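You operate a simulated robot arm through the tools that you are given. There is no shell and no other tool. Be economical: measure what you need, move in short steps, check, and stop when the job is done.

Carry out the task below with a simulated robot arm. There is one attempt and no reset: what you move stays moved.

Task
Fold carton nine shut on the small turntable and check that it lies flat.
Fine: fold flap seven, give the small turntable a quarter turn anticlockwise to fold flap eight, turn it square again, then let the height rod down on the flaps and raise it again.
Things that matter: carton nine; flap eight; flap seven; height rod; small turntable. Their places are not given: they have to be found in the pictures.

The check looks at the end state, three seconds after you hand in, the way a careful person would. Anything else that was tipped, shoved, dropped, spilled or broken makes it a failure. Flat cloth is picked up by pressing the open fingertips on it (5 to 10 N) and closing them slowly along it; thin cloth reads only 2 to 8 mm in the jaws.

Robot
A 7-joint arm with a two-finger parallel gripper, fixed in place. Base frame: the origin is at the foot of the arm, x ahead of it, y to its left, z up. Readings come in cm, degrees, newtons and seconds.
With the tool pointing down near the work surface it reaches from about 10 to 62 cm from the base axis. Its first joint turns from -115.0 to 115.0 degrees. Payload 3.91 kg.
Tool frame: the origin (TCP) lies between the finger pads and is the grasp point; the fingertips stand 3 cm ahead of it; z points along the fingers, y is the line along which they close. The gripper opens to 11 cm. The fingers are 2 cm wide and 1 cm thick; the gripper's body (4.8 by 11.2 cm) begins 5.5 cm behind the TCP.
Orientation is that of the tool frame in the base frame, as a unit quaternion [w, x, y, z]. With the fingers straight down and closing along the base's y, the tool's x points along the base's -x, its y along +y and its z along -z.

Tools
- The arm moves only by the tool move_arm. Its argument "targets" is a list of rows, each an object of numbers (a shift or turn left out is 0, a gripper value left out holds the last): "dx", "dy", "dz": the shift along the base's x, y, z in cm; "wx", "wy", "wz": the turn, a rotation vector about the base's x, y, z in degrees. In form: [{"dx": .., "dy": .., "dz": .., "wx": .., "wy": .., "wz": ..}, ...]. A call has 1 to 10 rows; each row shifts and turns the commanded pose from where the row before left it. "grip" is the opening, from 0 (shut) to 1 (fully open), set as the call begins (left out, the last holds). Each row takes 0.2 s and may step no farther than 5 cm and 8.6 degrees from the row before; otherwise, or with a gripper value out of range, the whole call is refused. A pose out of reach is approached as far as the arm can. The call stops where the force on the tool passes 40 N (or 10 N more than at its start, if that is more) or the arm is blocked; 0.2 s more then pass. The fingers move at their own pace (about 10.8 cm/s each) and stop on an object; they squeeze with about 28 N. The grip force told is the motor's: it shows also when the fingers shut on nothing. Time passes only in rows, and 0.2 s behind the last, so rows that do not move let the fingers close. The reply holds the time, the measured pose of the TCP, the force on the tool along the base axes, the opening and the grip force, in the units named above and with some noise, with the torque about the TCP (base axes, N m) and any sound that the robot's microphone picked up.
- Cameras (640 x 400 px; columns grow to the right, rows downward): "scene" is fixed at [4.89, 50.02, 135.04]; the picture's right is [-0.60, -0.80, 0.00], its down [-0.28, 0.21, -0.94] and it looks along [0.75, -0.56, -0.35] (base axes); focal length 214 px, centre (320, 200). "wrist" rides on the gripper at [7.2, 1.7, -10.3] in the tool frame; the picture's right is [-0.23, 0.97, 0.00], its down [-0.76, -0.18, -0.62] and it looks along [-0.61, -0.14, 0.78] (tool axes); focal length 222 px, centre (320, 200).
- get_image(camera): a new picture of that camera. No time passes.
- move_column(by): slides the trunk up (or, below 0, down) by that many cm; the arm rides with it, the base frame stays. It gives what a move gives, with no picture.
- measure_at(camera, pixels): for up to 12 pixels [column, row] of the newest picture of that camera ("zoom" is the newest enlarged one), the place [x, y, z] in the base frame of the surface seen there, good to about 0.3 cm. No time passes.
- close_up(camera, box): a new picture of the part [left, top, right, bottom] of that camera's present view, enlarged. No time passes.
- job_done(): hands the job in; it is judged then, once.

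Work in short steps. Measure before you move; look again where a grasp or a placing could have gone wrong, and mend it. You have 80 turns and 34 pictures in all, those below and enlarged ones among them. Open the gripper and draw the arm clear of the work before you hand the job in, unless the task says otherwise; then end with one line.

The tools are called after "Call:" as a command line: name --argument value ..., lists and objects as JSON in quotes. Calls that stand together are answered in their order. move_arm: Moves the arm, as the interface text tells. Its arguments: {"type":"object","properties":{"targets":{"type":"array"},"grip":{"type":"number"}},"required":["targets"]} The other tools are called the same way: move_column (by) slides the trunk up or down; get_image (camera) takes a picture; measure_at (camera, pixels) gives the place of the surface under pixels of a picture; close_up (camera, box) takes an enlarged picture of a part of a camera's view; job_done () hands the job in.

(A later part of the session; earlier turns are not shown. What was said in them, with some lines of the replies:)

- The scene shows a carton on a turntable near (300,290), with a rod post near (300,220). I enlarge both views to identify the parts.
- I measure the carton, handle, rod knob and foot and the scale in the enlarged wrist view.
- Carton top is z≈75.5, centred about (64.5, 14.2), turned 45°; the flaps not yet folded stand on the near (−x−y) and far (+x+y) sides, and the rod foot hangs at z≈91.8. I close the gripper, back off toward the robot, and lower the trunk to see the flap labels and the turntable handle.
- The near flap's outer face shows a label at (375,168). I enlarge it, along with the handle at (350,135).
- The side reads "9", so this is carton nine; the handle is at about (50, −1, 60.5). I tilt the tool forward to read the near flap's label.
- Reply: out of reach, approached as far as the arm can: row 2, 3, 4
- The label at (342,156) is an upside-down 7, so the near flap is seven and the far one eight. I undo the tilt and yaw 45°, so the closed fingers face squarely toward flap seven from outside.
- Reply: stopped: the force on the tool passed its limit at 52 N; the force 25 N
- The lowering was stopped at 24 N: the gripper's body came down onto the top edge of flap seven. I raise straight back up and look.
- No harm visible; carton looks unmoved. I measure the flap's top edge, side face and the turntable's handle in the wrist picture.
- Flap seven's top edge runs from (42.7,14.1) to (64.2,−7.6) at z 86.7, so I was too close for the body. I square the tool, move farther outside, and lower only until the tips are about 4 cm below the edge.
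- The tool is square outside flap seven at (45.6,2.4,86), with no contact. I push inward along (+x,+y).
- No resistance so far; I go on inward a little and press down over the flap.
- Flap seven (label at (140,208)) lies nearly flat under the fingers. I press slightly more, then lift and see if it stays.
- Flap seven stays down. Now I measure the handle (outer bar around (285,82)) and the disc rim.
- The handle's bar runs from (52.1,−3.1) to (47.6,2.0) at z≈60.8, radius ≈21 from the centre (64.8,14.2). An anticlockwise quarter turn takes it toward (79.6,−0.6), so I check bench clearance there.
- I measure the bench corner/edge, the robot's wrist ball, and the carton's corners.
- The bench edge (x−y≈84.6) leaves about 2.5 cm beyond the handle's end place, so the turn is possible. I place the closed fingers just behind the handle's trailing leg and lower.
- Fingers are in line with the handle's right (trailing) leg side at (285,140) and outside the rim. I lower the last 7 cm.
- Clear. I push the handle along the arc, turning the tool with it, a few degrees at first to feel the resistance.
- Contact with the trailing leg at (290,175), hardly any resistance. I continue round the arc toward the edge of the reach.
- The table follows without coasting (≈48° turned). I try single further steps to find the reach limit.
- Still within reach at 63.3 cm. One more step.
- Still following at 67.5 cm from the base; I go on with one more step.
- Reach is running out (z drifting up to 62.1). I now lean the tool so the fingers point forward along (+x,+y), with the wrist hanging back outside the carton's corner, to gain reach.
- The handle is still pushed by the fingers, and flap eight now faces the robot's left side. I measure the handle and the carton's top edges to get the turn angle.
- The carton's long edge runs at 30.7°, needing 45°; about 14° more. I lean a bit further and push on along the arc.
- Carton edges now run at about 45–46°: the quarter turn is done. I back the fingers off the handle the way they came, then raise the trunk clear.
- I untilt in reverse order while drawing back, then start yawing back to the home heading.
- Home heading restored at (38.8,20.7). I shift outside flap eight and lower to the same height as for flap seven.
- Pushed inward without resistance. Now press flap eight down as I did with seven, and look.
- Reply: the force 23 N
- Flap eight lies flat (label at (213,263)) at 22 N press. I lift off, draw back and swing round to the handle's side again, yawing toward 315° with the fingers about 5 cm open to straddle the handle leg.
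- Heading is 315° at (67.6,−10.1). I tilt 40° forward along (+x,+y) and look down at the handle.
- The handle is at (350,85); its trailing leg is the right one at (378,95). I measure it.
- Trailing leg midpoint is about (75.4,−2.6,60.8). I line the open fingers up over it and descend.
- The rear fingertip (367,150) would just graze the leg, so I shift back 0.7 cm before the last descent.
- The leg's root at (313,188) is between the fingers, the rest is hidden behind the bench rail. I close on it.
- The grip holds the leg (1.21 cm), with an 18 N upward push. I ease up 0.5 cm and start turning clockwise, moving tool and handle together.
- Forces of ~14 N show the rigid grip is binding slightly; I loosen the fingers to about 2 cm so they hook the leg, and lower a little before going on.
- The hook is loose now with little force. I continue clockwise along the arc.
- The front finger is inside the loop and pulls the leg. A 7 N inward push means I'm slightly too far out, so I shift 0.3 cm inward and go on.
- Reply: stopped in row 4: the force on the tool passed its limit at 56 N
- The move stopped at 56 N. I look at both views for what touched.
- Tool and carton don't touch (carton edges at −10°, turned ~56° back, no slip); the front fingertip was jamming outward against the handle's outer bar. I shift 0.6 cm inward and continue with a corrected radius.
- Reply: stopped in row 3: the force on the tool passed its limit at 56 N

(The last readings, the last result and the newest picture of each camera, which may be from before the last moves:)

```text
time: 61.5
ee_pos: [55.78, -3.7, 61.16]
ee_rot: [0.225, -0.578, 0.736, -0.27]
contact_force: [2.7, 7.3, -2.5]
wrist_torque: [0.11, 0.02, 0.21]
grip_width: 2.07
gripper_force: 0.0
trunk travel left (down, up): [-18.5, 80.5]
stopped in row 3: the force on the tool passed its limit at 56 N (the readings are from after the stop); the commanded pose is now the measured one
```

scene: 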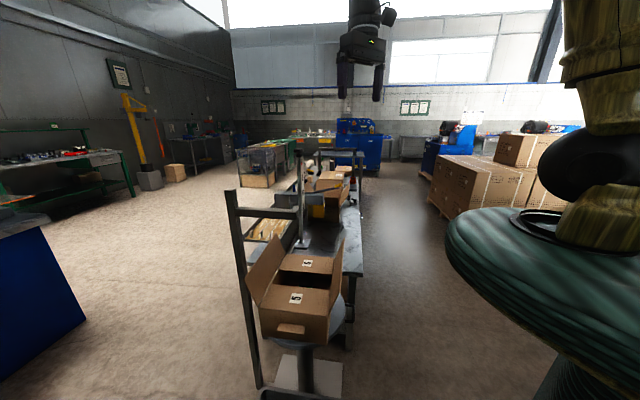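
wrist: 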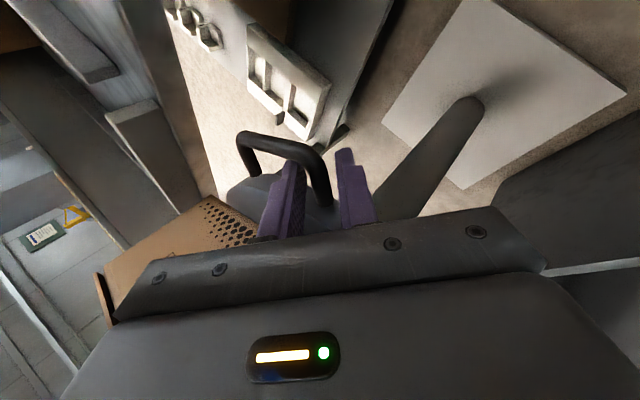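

Blocked again near (55.8,−3.7). The handle is now within easy reach for a vertical push from its other side, so I open the fingers, lift straight out and change to that.

Call:
move_arm --targets '[{}, {}]' --grip 0.5

Call:
move_column --by 14

Call:
get_image --camera "wrist"

```text
time: 62.1
ee_pos: [55.76, -3.91, 61.26]
ee_rot: [0.225, -0.576, 0.738, -0.27]
contact_force: [-0.5, 0.1, 3.0]
wrist_torque: [-0.07, -0.14, 0.0]
grip_width: 5.61
gripper_force: 0.9
trunk travel left (down, up): [-18.5, 80.5]
```

```text
time: 63.8
ee_pos: [55.78, -3.85, 75.24]
ee_rot: [0.225, -0.577, 0.738, -0.269]
contact_force: [0.2, 0.1, 1.1]
wrist_torque: [-0.01, -0.02, 0.0]
grip_width: 5.49
gripper_force: 0.0
trunk travel left (down, up): [-32.5, 66.5]
```

```text
5 pictures are left
```

wrist: 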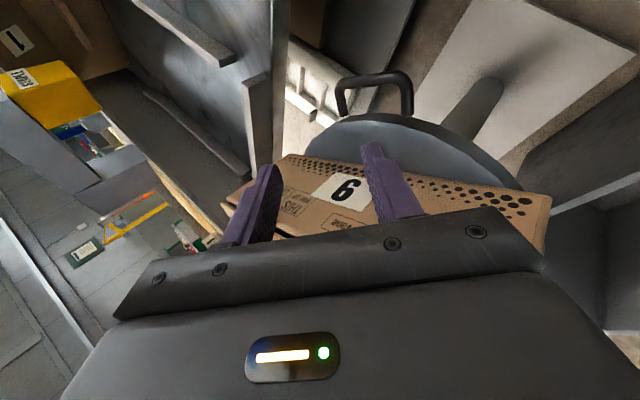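

I measure the handle's present place.

Call:
measure_at --camera "wrist" --pixels '[[345, 82], [375, 78], [405, 78], [408, 105], [340, 108], [290, 160], [540, 200], [390, 130], [310, 145], [500, 165]]'

```text
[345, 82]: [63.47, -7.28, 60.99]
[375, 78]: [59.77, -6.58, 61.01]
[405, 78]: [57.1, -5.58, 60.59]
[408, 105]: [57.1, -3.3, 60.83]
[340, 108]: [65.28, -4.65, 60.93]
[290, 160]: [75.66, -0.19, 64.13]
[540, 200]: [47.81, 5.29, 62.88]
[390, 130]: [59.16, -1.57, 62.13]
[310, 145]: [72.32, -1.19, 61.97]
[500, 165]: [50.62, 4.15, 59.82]
```

The handle is at 257°, needing −32° more to 225°. I raise, untilt, close, and move beyond its leading leg for a vertical push back.

Call:
move_column --by 14

Call:
move_arm --targets '[{"wx": 1.84, "wy": 7.78}, {"wx": 1.84, "wy": 7.78}, {"wx": 1.84, "wy": 7.78, "dx": 2}, {"wx": 1.84, "wy": 7.78, "dx": 2}, {"wx": 1.84, "wy": 7.78, "dx": 2}, {"dx": 2, "dy": -0.8}, {"dx": 2.6, "dy": -0.8}, {}]' --grip 0

```text
time: 65.5
ee_pos: [55.82, -4.03, 89.24]
ee_rot: [0.225, -0.577, 0.737, -0.27]
contact_force: [-0.2, 1.6, -0.6]
wrist_torque: [0.02, -0.02, 0.0]
grip_width: 5.51
gripper_force: 0.2
trunk travel left (down, up): [-46.5, 52.5]
```

```text
time: 67.3
ee_pos: [66.26, -5.57, 89.29]
ee_rot: [0.012, -0.614, 0.789, -0.003]
contact_force: [0.4, 0.0, 0.9]
wrist_torque: [0.0, -0.03, -0.01]
grip_width: 0.02
gripper_force: 28.1
trunk travel left (down, up): [-46.5, 52.5]
```

Tool is nearly vertical at (66.3,−5.6). I lower it beside the handle's leading leg.

Call:
move_column --by -20

Call:
get_image --camera "wrist"

```text
time: 69.4
ee_pos: [66.33, -5.66, 69.17]
ee_rot: [0.011, -0.614, 0.789, -0.004]
contact_force: [-0.9, 0.4, -1.2]
wrist_torque: [-0.01, 0.02, 0.01]
grip_width: 0.0
gripper_force: 27.4
trunk travel left (down, up): [-26.5, 72.5]
```

```text
4 pictures are left
```

wrist: 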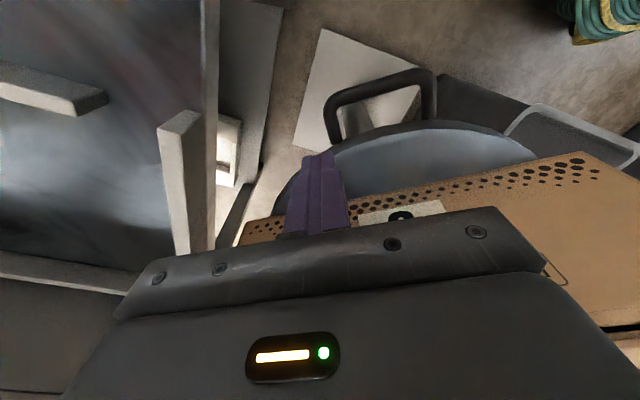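

The finger would pass quite close to the leg, so I shift 0.8 cm away along the rim, then lower the rest.

Call:
move_arm --targets '[{"dx": 0.8, "dy": -0.2}, {}]'

Call:
move_column --by -7.5

```text
time: 70.0
ee_pos: [67.04, -5.7, 69.37]
ee_rot: [0.012, -0.614, 0.789, -0.004]
contact_force: [-0.8, 0.1, 0.9]
wrist_torque: [0.04, 0.01, 0.02]
grip_width: 0.01
gripper_force: 28.4
trunk travel left (down, up): [-26.5, 72.5]
```

```text
time: 71.2
ee_pos: [67.21, -5.82, 61.7]
ee_rot: [0.012, -0.614, 0.789, -0.003]
contact_force: [0.7, -0.2, -0.3]
wrist_torque: [0.01, 0.01, -0.03]
grip_width: 0.01
gripper_force: 27.9
trunk travel left (down, up): [-19.0, 80.0]
```

Down without contact. I push the handle back clockwise along the arc.

Call:
move_arm --targets '[{"dx": -2.01, "dy": -0.15, "wz": -5.7}, {"dx": -2.01, "dy": 0.05, "wz": -5.7}, {"dx": -1.96, "dy": 0.24, "wz": -5.7}, {"dx": -1.97, "dy": 0.45, "wz": -5.7}]'

```text
time: 72.2
ee_pos: [59.15, -5.13, 61.7]
ee_rot: [0.01, -0.446, 0.895, -0.005]
contact_force: [-0.1, 0.0, -0.3]
wrist_torque: [0.0, 0.01, 0.0]
grip_width: 0.04
gripper_force: 28.1
trunk travel left (down, up): [-19.0, 80.0]
```

No blocking and no force. I continue to just short of the expected end.

Call:
move_arm --targets '[{"dx": -1.91, "dy": 0.63, "wz": -5.7}, {"dx": -1.84, "dy": 0.83, "wz": -5.7}, {}]'

Call:
get_image --camera "wrist"

```text
time: 73.0
ee_pos: [55.33, -3.69, 61.7]
ee_rot: [0.01, -0.354, 0.935, -0.007]
contact_force: [-0.5, 0.0, 0.2]
wrist_torque: [0.01, 0.01, -0.02]
grip_width: 0.01
gripper_force: 28.2
trunk travel left (down, up): [-19.0, 80.0]
```

```text
3 pictures are left
```

wrist: 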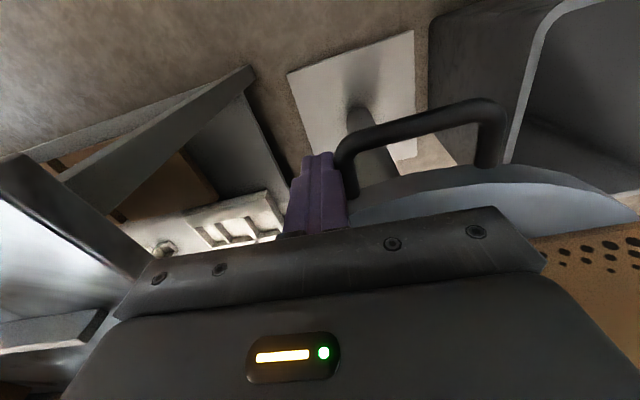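

I measure the handle against its first place ((52.1,−3.1) to (47.6,2.0)).

Call:
measure_at --camera "wrist" --pixels '[[350, 143], [380, 130], [420, 119], [455, 108], [485, 105], [352, 175], [492, 140], [345, 160], [600, 260], [555, 250], [630, 240]]'

```text
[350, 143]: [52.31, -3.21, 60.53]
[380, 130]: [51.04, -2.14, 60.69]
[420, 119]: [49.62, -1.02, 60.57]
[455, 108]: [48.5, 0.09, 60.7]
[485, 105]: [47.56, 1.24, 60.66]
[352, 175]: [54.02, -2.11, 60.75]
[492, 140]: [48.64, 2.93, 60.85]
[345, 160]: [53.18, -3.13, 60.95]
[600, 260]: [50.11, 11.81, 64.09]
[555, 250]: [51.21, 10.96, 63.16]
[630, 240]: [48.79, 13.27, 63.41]
```

The turn is about 1.2° short of its first heading. I push 0.4 cm more, then back the fingers off, raise and check from the scene camera.

Call:
move_arm --targets '[{"dx": -0.38, "dy": 0.2}, {}, {"dx": 1.2, "dy": -0.8}, {"dx": 1.2, "dy": -1.2}, {"dx": 0, "dy": -1.5}]'

Call:
move_column --by 50

Call:
close_up --camera "scene" --box '[220, 140, 390, 340]'

```text
time: 74.2
ee_pos: [57.3, -6.89, 61.8]
ee_rot: [0.009, -0.355, 0.935, -0.007]
contact_force: [-0.3, 0.5, 0.7]
wrist_torque: [-0.02, -0.04, 0.01]
grip_width: 0.0
gripper_force: 27.7
trunk travel left (down, up): [-19.0, 80.0]
```

```text
refused: 50 is not a number from -40 to 40
```

```text
2.00 times, centred on (305, 240) of scene
```

zoom: 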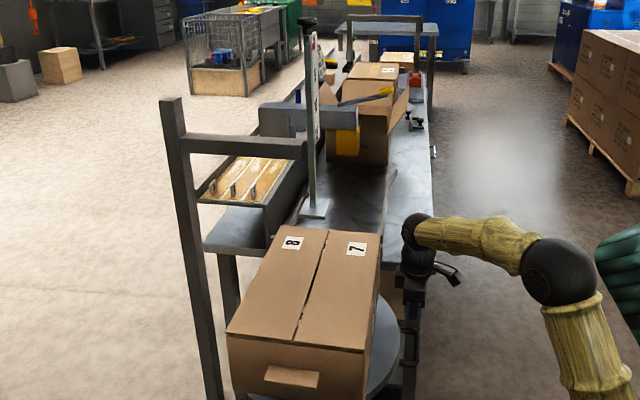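

The carton is shut and back round. I measure its corners, the flap heights, and the rod's knob, guide and foot.

Call:
measure_at --camera "zoom" --pixels '[[283, 229], [378, 238], [363, 348], [230, 331], [326, 240], [298, 335], [310, 22], [310, 28], [315, 208], [318, 60], [310, 120], [275, 290]]'

Call:
measure_at --camera "zoom" --pixels '[[305, 20], [316, 20], [305, 200], [327, 213], [300, 214], [310, 215], [335, 118], [265, 118], [310, 40], [310, 80], [316, 145], [310, 175]]'

```text
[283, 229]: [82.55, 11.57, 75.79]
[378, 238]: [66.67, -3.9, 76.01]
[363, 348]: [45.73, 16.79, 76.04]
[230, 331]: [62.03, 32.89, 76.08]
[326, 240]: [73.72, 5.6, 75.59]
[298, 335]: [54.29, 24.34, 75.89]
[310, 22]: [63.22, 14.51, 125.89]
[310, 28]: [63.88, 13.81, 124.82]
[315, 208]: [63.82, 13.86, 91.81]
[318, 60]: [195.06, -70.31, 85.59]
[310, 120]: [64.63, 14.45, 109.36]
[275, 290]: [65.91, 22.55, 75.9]
```

```text
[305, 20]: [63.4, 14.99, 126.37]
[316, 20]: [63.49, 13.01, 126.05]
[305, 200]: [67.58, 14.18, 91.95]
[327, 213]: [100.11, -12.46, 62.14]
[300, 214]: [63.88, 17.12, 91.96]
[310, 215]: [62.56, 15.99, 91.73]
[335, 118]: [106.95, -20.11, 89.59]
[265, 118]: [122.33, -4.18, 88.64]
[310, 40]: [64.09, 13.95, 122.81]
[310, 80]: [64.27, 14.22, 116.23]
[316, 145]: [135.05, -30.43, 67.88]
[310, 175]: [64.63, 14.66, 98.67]
```

The carton is square again (edges at −45°) and centred under the rod. The knob is at about (63.9,14.2,125.5); I probe where the scale plate beside the rod stands (measuring is free).

Call:
measure_at --camera "zoom" --pixels '[[304, 50], [306, 50], [308, 50], [312, 50], [314, 50], [316, 50], [318, 45], [320, 50], [312, 33], [315, 33], [318, 33], [321, 33]]'

Call:
measure_at --camera "zoom" --pixels '[[306, 150], [314, 150], [318, 150], [318, 125], [322, 125], [302, 125], [306, 105], [322, 100], [300, 110], [290, 125], [312, 100], [316, 80]]'

Call:
move_column --by 40

```text
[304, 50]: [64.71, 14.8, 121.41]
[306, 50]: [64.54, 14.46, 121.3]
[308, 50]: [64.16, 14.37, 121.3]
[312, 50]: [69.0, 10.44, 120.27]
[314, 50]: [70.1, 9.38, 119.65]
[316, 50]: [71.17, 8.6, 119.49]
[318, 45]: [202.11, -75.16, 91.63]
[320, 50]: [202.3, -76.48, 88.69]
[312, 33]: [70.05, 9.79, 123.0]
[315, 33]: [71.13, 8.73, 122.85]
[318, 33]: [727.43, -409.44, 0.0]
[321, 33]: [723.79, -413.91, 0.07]
```

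```text
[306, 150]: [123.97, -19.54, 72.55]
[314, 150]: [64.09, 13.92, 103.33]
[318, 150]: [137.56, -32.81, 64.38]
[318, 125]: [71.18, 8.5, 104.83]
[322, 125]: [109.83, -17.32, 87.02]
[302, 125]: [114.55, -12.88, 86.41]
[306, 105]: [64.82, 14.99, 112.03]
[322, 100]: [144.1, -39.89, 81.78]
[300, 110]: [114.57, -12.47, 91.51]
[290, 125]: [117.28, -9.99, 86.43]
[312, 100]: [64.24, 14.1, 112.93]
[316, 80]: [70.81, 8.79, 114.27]
```

```text
time: 78.0
ee_pos: [57.33, -6.8, 102.0]
ee_rot: [0.01, -0.355, 0.935, -0.007]
contact_force: [-0.5, 0.4, 0.1]
wrist_torque: [-0.01, 0.04, -0.02]
grip_width: 0.0
gripper_force: 27.8
trunk travel left (down, up): [-59.0, 40.0]
```

Rod axis ≈(64.4,13.9); the scale plate extends from it along (+x,−y), so I'll grip the knob from above with the fingers closing along (+x,+y), camera side away from the plate. I draw back, raise above the knob and turn the tool.

Call:
move_arm --targets '[{"dx": -4}, {"dx": -4}, {"dx": -4, "wz": -7.9}]'

Call:
move_column --by 36

Call:
move_arm --targets '[{"dy": 2, "wz": -7.9}, {"dy": 2, "wz": -7.9}, {"dy": 2, "wz": -7.9}, {"dy": 2, "wz": -7.9}, {"dy": 2, "wz": -7.9}, {"dy": 2, "wz": -7.9}, {"dy": 3, "wz": -7.9}, {"dy": 3, "wz": -7.9}, {"dy": 3, "wz": -7.9}, {"wz": -7.6}]' --grip 0.55

```text
time: 78.8
ee_pos: [45.51, -6.92, 101.89]
ee_rot: [0.009, -0.289, 0.957, -0.007]
contact_force: [-1.1, -0.1, 0.1]
wrist_torque: [0.02, -0.01, -0.01]
grip_width: 0.0
gripper_force: 28.0
trunk travel left (down, up): [-59.0, 40.0]
```

```text
time: 82.3
ee_pos: [45.6, -6.88, 137.88]
ee_rot: [0.009, -0.29, 0.957, -0.007]
contact_force: [-0.3, 0.3, -0.1]
wrist_torque: [-0.04, -0.01, 0.03]
grip_width: 0.0
gripper_force: 27.9
trunk travel left (down, up): [-95.0, 4.0]
```

```text
time: 84.5
ee_pos: [45.76, 14.19, 137.86]
ee_rot: [0.002, 0.385, 0.923, -0.011]
contact_force: [-0.1, 0.2, -0.3]
wrist_torque: [0.01, -0.01, -0.01]
grip_width: 6.06
gripper_force: 0.0
trunk travel left (down, up): [-95.0, 4.0]
```

I move over the knob, still above it, and check with a wrist picture.

Call:
move_arm --targets '[{"dx": 4.6}, {"dx": 4.6}, {"dx": 4.6}, {"dx": 4.5, "dy": 0.05}, {}]'

Call:
get_image --camera "wrist"

```text
time: 85.7
ee_pos: [63.86, 14.31, 137.72]
ee_rot: [0.003, 0.382, 0.924, -0.01]
contact_force: [-1.1, 0.4, 0.5]
wrist_torque: [-0.01, -0.01, -0.02]
grip_width: 6.06
gripper_force: 0.1
trunk travel left (down, up): [-95.0, 4.0]
```

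```text
1 pictures are left
```

wrist: 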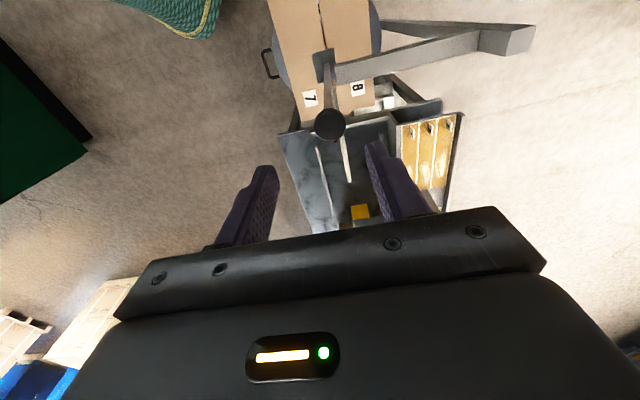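

The knob is at (330,123), between the fingers. I measure it once more.

Call:
measure_at --camera "wrist" --pixels '[[330, 123], [320, 123], [340, 123], [330, 113], [330, 133], [331, 100], [345, 150], [336, 148], [340, 165], [322, 60]]'

```text
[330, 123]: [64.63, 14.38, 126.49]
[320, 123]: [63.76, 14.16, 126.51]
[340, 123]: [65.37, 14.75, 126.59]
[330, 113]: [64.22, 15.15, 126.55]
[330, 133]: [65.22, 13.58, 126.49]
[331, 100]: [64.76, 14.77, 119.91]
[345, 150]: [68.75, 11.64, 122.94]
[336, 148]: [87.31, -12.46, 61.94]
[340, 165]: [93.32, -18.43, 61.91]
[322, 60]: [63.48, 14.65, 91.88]
```

Knob centre (64.65,14.4), top z 126.5. I shift 0.6 cm to centre and lower over it, then close.

Call:
move_arm --targets '[{"dx": 0.45, "dy": 0.45}, {}]'

Call:
move_column --by -10.6

Call:
move_arm --targets '[{}, {}, {}, {}]' --grip 0

```text
time: 86.3
ee_pos: [64.37, 14.66, 137.63]
ee_rot: [0.003, 0.382, 0.924, -0.011]
contact_force: [0.5, 0.1, 0.9]
wrist_torque: [-0.02, 0.02, -0.03]
grip_width: 6.05
gripper_force: 0.0
trunk travel left (down, up): [-95.0, 4.0]
```

```text
time: 87.7
ee_pos: [64.34, 14.74, 127.09]
ee_rot: [0.003, 0.382, 0.924, -0.012]
contact_force: [-0.2, 1.0, -0.5]
wrist_torque: [0.01, 0.0, -0.04]
grip_width: 6.03
gripper_force: 0.0
trunk travel left (down, up): [-84.4, 14.6]
```

```text
time: 88.7
ee_pos: [64.32, 14.71, 127.11]
ee_rot: [0.002, 0.383, 0.924, -0.011]
contact_force: [-3.1, -2.2, -2.0]
wrist_torque: [-0.05, 0.15, -0.03]
grip_width: 3.11
gripper_force: 44.6
trunk travel left (down, up): [-84.4, 14.6]
```

The knob is held (3.1 cm). I lower the rod 13 cm first.

Call:
move_column --by -13

```text
time: 89.9
ee_pos: [64.45, 14.55, 117.0]
ee_rot: [0.01, 0.383, 0.924, -0.008]
contact_force: [-9.1, -2.4, 7.7]
wrist_torque: [-0.56, -0.5, -0.15]
grip_width: 3.11
gripper_force: 45.1
trunk travel left (down, up): [-73.4, 25.6]
stopped: the force on the tool passed its limit at 53 N (the readings are from after the stop); the commanded pose is now the measured one
```

The rod came down 10 cm, then stopped where the gripper's body (bottom z≈122.5) meets the scale plate's top (z≈123). Keeping the knob held, I raise 1 cm and lean the gripper about the knob, away from the plate (toward −x,+y).

Call:
move_arm --targets '[{"dz": 0.5}, {"dz": 0.5}, {"wx": -4.95, "wy": -4.95, "dx": -0.15, "dy": 0.15, "dz": -0.02}, {"wx": -4.95, "wy": -4.95, "dx": -0.15, "dy": 0.15, "dz": -0.04}]'

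```text
time: 90.9
ee_pos: [64.15, 14.75, 117.96]
ee_rot: [0.123, 0.38, 0.915, -0.054]
contact_force: [-8.5, -7.6, -2.4]
wrist_torque: [0.38, 0.91, -0.33]
grip_width: 3.1
gripper_force: 44.7
trunk travel left (down, up): [-73.4, 25.6]
```

Tilting works with moderate force (11 N toward −x−y). I relieve that by 0.2 cm and continue the lean to about 35°.

Call:
move_arm --targets '[{"wx": -4.95, "wy": -4.95, "dx": -0.3, "dy": 0.0, "dz": -0.06}, {"wx": -4.95, "wy": -4.95, "dx": -0.25, "dy": 0.05, "dz": -0.08}, {"wx": -4.95, "wy": -4.95, "dx": -0.15, "dy": 0.15, "dz": -0.1}, {}]'

```text
time: 91.9
ee_pos: [63.79, 15.2, 117.44]
ee_rot: [0.287, 0.363, 0.878, -0.121]
contact_force: [10.9, -3.7, -0.9]
wrist_torque: [0.1, -0.08, 0.14]
grip_width: 3.1
gripper_force: 44.9
trunk travel left (down, up): [-73.4, 25.6]
```

Leaned 36°. I lower in small steps now.

Call:
move_arm --targets '[{"dx": 0.25, "dy": -0.1, "dz": -0.5}, {"dz": -0.6}, {"dz": -0.6}, {"dz": -0.6}, {"dz": -0.6}]'

```text
time: 93.1
ee_pos: [63.79, 15.1, 114.54]
ee_rot: [0.287, 0.364, 0.878, -0.12]
contact_force: [-5.5, 1.3, -0.3]
wrist_torque: [0.26, 0.28, -0.02]
grip_width: 3.1
gripper_force: 44.6
trunk travel left (down, up): [-73.4, 25.6]
```

Past the earlier block, no resistance. On down in small steps until the foot meets the flaps.

Call:
move_arm --targets '[{"dz": -0.6}, {"dz": -0.6}, {"dz": -0.6}, {"dz": -0.4}]'

```text
time: 94.1
ee_pos: [63.7, 15.14, 112.32]
ee_rot: [0.288, 0.363, 0.878, -0.121]
contact_force: [-8.2, 3.8, -0.4]
wrist_torque: [0.24, 0.03, -0.07]
grip_width: 3.08
gripper_force: 45.0
trunk travel left (down, up): [-73.4, 25.6]
```

Call:
move_arm --targets '[{"dz": -0.3}, {"dz": -0.3}, {"dz": -0.2}, {"dz": -0.2}]'

```text
time: 95.1
ee_pos: [63.77, 15.21, 111.42]
ee_rot: [0.287, 0.363, 0.878, -0.121]
contact_force: [-6.1, 4.8, 0.0]
wrist_torque: [0.02, -0.17, -0.02]
grip_width: 3.1
gripper_force: 45.3
trunk travel left (down, up): [-73.4, 25.6]
```

Still no upward force; I go on in 0.2–0.3 cm steps.

Call:
move_arm --targets '[{"dz": -0.2}, {"dz": -0.2}, {"dz": -0.2}, {"dz": -0.2}]'

```text
time: 96.1
ee_pos: [63.8, 15.16, 111.2]
ee_rot: [0.29, 0.364, 0.877, -0.118]
contact_force: [-0.5, 7.0, 26.5]
wrist_torque: [0.1, 0.03, -0.03]
grip_width: 3.09
gripper_force: 44.6
trunk travel left (down, up): [-73.4, 25.6]
```

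Contact: 26.5 N upward with the foot on the flaps, after about 15.5 cm of travel, which agrees with a flat top. Now I raise the rod again.

Call:
move_arm --targets '[{"dz": 0.4}, {"dz": 0.6}, {"dz": 1}, {"dz": 1}, {"dz": 1.2}, {"dz": 1.2}, {"dz": 1.2}, {"dz": 1.2}, {"dz": 1.2}]'

Call:
move_column --by 5.8

```text
time: 98.1
ee_pos: [63.76, 15.19, 119.73]
ee_rot: [0.287, 0.364, 0.878, -0.122]
contact_force: [-5.1, -1.2, -2.8]
wrist_torque: [0.22, 0.39, 0.08]
grip_width: 3.1
gripper_force: 45.4
trunk travel left (down, up): [-73.4, 25.6]
```

```text
time: 99.1
ee_pos: [63.81, 15.19, 125.66]
ee_rot: [0.288, 0.364, 0.878, -0.121]
contact_force: [-5.3, -1.8, 0.3]
wrist_torque: [0.34, 0.59, -0.1]
grip_width: 3.1
gripper_force: 44.4
trunk travel left (down, up): [-79.2, 19.8]
```

I raise the last centimetre gently to its first height.

Call:
move_arm --targets '[{"dz": 0.4}, {"dz": 0.4}, {"dz": 0.3}, {}]'

```text
time: 100.1
ee_pos: [63.81, 15.21, 126.42]
ee_rot: [0.286, 0.364, 0.878, -0.122]
contact_force: [-10.3, -5.5, -9.8]
wrist_torque: [-0.29, 0.07, -0.18]
grip_width: 3.09
gripper_force: 44.3
trunk travel left (down, up): [-79.2, 19.8]
```

A 10 N downward pull: the top stop is reached. I open and withdraw backwards along the tool axis.

Call:
move_arm --targets '[{"dz": -0.1}, {}, {}]' --grip 0.6

Call:
move_arm --targets '[{"dx": -0.8, "dy": 0.8, "dz": 1.6}, {"dx": -1.2, "dy": 1.2, "dz": 2.4}, {"dx": -1.5, "dy": 1.5, "dz": 3}, {"dx": -3, "dz": 2}, {"dx": -4}, {"dx": -4}, {"dx": -4}]'

Call:
close_up --camera "scene" --box '[220, 140, 390, 340]'

```text
time: 100.9
ee_pos: [63.81, 15.21, 126.56]
ee_rot: [0.287, 0.364, 0.878, -0.121]
contact_force: [-0.9, 0.5, -0.2]
wrist_torque: [0.01, 0.02, -0.02]
grip_width: 6.6
gripper_force: 0.0
trunk travel left (down, up): [-79.2, 19.8]
```

```text
time: 102.5
ee_pos: [45.18, 18.6, 135.34]
ee_rot: [0.288, 0.365, 0.877, -0.121]
contact_force: [-0.2, -0.2, 0.9]
wrist_torque: [0.01, -0.02, 0.01]
grip_width: 6.64
gripper_force: 0.1
trunk travel left (down, up): [-79.2, 19.8]
```

```text
2.00 times, centred on (305, 240) of scene
```

zoom: 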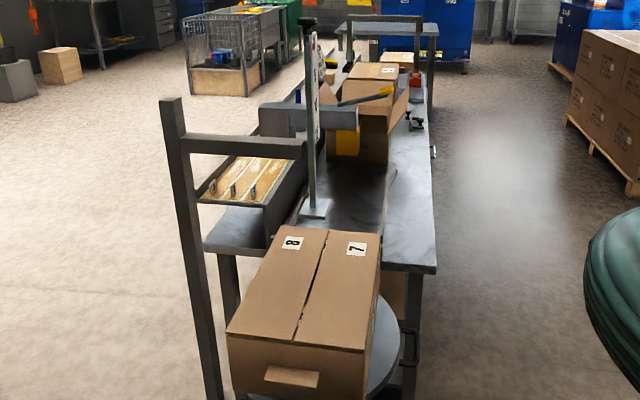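

The rod stands raised as at first and the carton is shut. I verify with measurements.

Call:
measure_at --camera "zoom" --pixels '[[283, 229], [378, 238], [363, 348], [230, 331], [326, 240], [298, 335], [310, 22], [315, 208], [275, 290], [340, 290], [306, 310], [330, 325]]'

```text
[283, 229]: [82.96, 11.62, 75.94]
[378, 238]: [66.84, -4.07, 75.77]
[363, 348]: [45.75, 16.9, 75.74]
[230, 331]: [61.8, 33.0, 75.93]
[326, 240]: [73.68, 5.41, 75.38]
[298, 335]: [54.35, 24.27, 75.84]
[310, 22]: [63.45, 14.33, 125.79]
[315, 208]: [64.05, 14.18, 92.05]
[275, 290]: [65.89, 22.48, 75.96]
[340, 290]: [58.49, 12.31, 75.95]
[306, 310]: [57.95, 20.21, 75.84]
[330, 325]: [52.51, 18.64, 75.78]
```

Both flaps measure flat at z≈75.9, the carton is square at −45°, and the rod foot is back up at 92. The arm is clear and open, so I hand in.

Call:
job_done

```text
The job is handed in.
```

Carton nine is folded shut and lies flat, with both flaps at z≈75.9 cm. The small turntable is square again, and the height rod was let down on the flaps and raised to its first height.
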